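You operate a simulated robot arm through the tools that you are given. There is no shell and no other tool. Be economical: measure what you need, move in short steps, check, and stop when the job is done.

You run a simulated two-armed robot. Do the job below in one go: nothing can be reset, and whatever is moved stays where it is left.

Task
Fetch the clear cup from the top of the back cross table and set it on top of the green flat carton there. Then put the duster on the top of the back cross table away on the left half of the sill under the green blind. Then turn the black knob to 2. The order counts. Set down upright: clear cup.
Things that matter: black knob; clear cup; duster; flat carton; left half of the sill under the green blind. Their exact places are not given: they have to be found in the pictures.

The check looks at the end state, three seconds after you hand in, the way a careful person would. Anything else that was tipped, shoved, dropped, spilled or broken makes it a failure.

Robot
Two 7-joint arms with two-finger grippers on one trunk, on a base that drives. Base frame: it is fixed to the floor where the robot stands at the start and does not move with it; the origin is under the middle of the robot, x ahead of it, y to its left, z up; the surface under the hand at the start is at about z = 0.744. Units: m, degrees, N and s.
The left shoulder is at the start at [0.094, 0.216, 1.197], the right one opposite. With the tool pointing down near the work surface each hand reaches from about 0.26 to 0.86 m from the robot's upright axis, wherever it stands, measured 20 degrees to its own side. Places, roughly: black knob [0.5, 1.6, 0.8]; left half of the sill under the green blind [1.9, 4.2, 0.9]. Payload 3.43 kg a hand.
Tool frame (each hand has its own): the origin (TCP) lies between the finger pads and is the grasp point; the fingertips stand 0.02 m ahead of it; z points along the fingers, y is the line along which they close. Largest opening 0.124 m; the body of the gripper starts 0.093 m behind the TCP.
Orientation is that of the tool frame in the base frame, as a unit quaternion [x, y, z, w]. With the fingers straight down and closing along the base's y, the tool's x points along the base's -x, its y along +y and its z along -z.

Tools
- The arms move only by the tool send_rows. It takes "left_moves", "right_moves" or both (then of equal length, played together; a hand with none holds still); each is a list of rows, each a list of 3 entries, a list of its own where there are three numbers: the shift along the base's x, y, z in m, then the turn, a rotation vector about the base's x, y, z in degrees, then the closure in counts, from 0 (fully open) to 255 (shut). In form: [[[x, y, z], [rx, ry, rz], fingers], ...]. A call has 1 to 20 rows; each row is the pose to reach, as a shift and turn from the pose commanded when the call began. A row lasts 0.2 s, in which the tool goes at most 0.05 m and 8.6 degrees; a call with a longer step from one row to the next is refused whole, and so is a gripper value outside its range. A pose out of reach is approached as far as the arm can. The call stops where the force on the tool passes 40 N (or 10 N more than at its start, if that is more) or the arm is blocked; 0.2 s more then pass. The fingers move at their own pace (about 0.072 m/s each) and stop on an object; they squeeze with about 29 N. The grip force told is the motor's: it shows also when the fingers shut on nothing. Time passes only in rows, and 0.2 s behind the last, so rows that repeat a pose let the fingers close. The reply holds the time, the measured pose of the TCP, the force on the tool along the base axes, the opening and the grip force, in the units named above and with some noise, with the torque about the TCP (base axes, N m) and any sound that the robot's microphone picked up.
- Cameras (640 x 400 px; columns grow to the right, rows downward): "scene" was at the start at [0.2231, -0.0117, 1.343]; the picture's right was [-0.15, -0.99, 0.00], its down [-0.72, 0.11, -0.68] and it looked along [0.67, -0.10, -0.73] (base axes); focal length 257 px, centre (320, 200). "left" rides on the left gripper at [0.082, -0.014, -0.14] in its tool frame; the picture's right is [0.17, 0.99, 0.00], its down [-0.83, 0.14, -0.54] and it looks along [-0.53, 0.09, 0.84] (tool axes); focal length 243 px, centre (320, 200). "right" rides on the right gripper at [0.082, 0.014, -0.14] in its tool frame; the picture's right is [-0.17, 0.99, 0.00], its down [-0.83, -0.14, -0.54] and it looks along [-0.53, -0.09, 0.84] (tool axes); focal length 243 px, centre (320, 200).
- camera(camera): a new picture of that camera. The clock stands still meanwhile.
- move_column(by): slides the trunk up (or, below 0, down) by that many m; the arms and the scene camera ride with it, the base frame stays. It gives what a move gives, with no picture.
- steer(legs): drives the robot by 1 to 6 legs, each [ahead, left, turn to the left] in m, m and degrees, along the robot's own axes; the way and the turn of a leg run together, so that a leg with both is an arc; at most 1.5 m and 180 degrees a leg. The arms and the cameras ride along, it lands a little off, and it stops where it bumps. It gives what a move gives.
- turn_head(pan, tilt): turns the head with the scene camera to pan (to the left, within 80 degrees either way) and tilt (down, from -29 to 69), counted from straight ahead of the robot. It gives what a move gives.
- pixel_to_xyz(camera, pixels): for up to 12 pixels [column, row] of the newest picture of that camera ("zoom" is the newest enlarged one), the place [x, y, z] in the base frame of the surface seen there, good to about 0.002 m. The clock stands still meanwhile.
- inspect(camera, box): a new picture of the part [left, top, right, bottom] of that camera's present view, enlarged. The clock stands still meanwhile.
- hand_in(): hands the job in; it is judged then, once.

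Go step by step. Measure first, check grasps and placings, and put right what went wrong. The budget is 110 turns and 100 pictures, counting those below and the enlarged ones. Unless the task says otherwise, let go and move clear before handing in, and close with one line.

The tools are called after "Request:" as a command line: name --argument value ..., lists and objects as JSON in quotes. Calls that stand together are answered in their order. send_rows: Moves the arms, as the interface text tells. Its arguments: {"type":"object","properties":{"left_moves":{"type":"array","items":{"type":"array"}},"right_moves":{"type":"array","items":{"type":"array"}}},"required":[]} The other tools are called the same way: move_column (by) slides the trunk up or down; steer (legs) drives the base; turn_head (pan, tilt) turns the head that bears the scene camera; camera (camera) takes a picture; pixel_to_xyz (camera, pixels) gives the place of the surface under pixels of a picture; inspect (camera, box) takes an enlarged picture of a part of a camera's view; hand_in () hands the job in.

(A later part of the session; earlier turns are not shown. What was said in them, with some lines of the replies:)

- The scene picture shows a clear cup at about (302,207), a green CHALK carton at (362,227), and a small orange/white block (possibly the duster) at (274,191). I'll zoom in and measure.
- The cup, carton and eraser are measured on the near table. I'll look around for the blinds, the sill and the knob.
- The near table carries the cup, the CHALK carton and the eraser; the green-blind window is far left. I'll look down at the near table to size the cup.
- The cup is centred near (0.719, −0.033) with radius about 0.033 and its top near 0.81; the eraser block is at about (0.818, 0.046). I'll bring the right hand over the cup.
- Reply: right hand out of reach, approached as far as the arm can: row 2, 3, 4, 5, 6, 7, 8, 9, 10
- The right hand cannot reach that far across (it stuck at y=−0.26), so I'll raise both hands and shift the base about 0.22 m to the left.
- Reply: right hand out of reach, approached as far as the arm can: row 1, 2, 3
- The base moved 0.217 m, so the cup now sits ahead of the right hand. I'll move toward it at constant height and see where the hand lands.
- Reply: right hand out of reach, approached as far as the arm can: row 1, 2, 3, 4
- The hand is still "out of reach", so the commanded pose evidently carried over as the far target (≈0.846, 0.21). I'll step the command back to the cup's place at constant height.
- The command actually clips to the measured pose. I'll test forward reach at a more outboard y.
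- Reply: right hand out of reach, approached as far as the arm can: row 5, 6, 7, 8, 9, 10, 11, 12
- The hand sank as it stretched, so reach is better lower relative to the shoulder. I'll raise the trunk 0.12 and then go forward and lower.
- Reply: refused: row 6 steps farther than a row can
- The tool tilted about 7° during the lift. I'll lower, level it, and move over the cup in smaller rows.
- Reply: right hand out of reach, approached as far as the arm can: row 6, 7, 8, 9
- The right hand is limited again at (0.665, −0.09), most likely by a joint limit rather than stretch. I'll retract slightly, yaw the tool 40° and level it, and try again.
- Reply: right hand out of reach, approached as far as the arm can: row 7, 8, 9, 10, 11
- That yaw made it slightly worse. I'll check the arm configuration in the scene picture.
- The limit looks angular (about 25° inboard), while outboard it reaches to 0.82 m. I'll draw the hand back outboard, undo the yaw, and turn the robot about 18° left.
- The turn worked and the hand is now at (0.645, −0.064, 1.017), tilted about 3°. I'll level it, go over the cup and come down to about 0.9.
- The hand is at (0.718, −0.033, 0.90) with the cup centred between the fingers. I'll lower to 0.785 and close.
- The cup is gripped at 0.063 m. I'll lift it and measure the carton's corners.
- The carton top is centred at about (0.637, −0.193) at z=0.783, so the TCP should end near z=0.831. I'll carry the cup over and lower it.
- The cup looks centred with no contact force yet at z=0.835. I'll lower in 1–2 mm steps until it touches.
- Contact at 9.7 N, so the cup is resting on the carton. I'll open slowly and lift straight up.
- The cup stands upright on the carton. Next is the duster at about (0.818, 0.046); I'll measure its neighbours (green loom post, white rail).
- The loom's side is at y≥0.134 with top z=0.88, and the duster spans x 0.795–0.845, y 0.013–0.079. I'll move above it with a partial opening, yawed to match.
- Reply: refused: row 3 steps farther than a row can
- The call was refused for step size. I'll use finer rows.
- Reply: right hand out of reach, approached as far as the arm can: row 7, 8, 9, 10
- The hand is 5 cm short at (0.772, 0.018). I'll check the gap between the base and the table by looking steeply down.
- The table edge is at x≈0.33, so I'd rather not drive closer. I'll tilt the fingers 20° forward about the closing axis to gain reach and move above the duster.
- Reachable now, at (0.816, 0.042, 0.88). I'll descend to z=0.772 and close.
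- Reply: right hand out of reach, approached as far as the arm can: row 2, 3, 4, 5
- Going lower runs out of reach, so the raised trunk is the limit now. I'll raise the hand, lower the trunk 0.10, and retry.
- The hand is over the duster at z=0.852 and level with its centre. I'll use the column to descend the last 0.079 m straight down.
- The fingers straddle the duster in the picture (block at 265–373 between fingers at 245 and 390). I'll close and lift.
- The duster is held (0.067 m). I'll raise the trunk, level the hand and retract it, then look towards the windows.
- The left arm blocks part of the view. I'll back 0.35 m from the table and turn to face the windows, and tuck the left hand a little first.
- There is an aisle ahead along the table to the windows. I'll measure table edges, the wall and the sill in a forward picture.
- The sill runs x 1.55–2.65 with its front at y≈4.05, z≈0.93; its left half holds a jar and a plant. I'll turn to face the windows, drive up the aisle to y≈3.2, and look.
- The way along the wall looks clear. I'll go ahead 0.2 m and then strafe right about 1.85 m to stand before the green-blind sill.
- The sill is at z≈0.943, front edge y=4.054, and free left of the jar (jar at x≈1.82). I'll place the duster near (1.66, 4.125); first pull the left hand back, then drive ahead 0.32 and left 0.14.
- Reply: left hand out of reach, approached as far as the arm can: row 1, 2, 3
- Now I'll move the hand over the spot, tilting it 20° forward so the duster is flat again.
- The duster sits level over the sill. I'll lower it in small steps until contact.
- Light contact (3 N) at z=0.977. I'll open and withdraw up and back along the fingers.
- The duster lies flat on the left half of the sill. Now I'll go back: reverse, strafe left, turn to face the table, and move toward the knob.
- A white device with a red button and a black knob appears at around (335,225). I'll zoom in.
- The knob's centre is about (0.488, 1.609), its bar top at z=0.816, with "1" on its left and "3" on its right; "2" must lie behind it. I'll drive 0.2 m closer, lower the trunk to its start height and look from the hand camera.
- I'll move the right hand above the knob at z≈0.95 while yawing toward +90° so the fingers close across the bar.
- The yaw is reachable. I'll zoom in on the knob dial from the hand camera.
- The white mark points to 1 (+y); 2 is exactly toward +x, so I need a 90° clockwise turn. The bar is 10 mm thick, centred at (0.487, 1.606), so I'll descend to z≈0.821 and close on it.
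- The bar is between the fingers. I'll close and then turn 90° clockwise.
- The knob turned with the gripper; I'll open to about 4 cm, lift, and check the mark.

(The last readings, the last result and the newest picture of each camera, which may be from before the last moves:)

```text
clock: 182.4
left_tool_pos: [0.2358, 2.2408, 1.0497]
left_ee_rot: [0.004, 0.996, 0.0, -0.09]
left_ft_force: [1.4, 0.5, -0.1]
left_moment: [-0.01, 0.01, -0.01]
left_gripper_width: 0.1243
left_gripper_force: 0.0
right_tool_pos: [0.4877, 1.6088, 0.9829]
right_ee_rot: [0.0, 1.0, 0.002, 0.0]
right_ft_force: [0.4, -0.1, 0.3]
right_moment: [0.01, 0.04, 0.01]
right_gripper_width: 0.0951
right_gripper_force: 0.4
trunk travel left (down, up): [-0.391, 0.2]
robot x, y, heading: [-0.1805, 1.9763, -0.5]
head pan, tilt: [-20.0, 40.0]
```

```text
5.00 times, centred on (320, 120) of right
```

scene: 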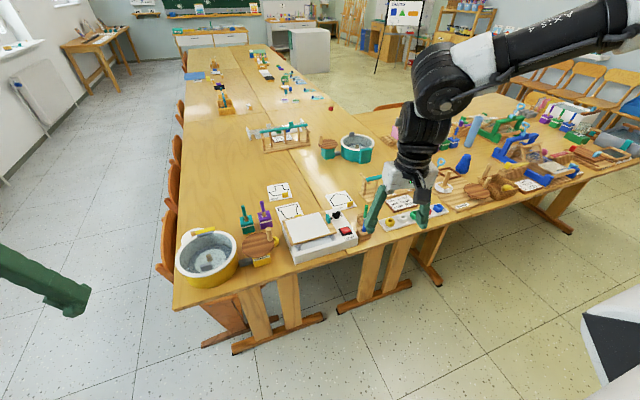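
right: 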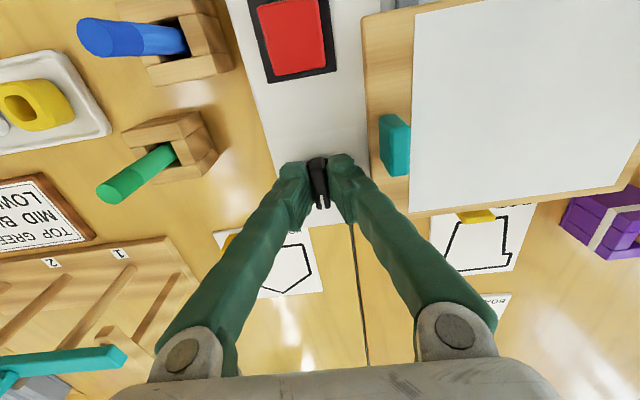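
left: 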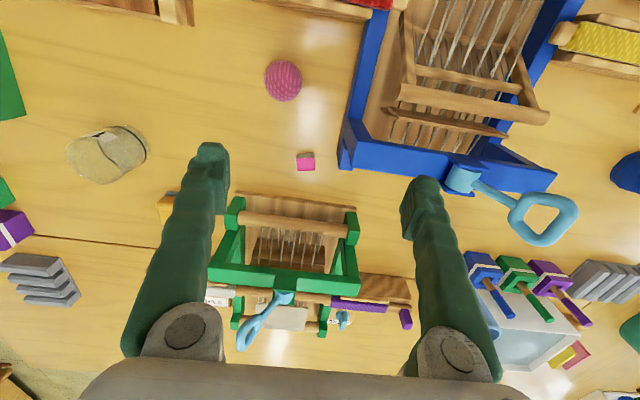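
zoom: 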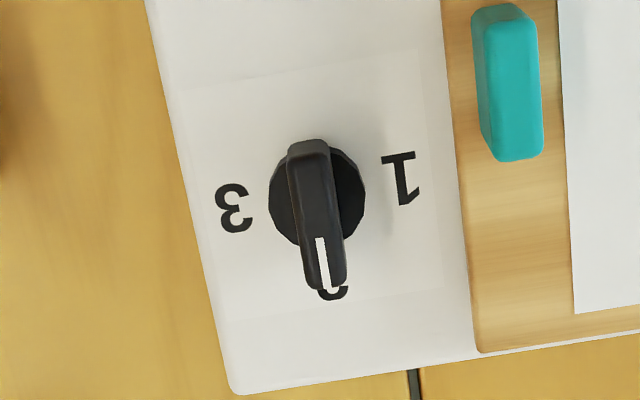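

The mark now points at 2. I'll back away and take one last look at the cup.

Request:
steer --legs '[[-0.2, 0, 0]]'

Request:
turn_head --pan -58 --tilt 20

Request:
camera --camera "scene"

```text
clock: 184.2
left_tool_pos: [0.0396, 2.2411, 1.0509]
left_ee_rot: [0.005, 0.996, 0.0, -0.09]
left_ft_force: [0.0, -0.3, 0.0]
left_moment: [-0.01, 0.0, 0.01]
left_gripper_width: 0.1241
left_gripper_force: 0.1
right_tool_pos: [0.2898, 1.6071, 0.982]
right_ee_rot: [0.001, 1.0, 0.001, -0.001]
right_ft_force: [0.0, 0.2, 0.8]
right_moment: [0.03, -0.01, 0.02]
right_gripper_width: 0.0948
right_gripper_force: 0.0
trunk travel left (down, up): [-0.391, 0.2]
robot x, y, heading: [-0.3812, 1.9797, -0.6]
head pan, tilt: [-20.0, 40.0]
```

```text
clock: 185.3
left_tool_pos: [0.0391, 2.2423, 1.05]
left_ee_rot: [0.006, 0.996, 0.0, -0.091]
left_ft_force: [-0.6, 0.9, 0.4]
left_moment: [-0.01, 0.02, 0.0]
left_gripper_width: 0.1242
left_gripper_force: 0.0
right_tool_pos: [0.2895, 1.6071, 0.9826]
right_ee_rot: [0.0, 1.0, 0.001, 0.0]
right_ft_force: [-0.6, 0.3, 0.1]
right_moment: [0.01, 0.0, -0.01]
right_gripper_width: 0.0947
right_gripper_force: 0.1
trunk travel left (down, up): [-0.391, 0.2]
robot x, y, heading: [-0.3781, 1.981, -0.7]
head pan, tilt: [-58.0, 20.0]
```

```text
46 pictures are left
```

scene: 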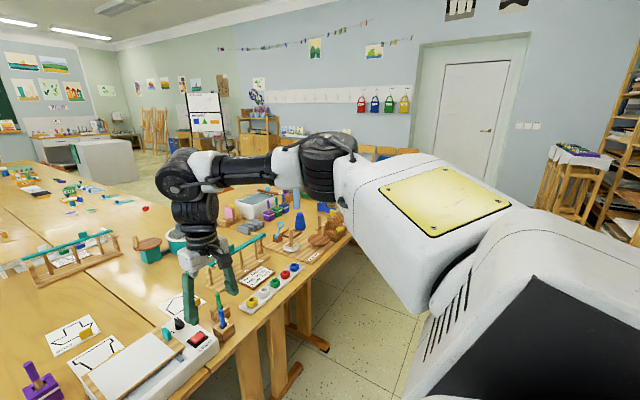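

The cup is hidden behind the arm in this view. It was upright on the carton when I let go and nothing has gone near it since, so I'm handing in.

Request:
hand_in

```text
The job is handed in.
```

I set the clear cup upright on the green carton, put the duster on the left half of the sill under the green blind, and turned the black knob to 2, in that order. I saw each one in place afterwards, but the arm hid the cup in my final look.
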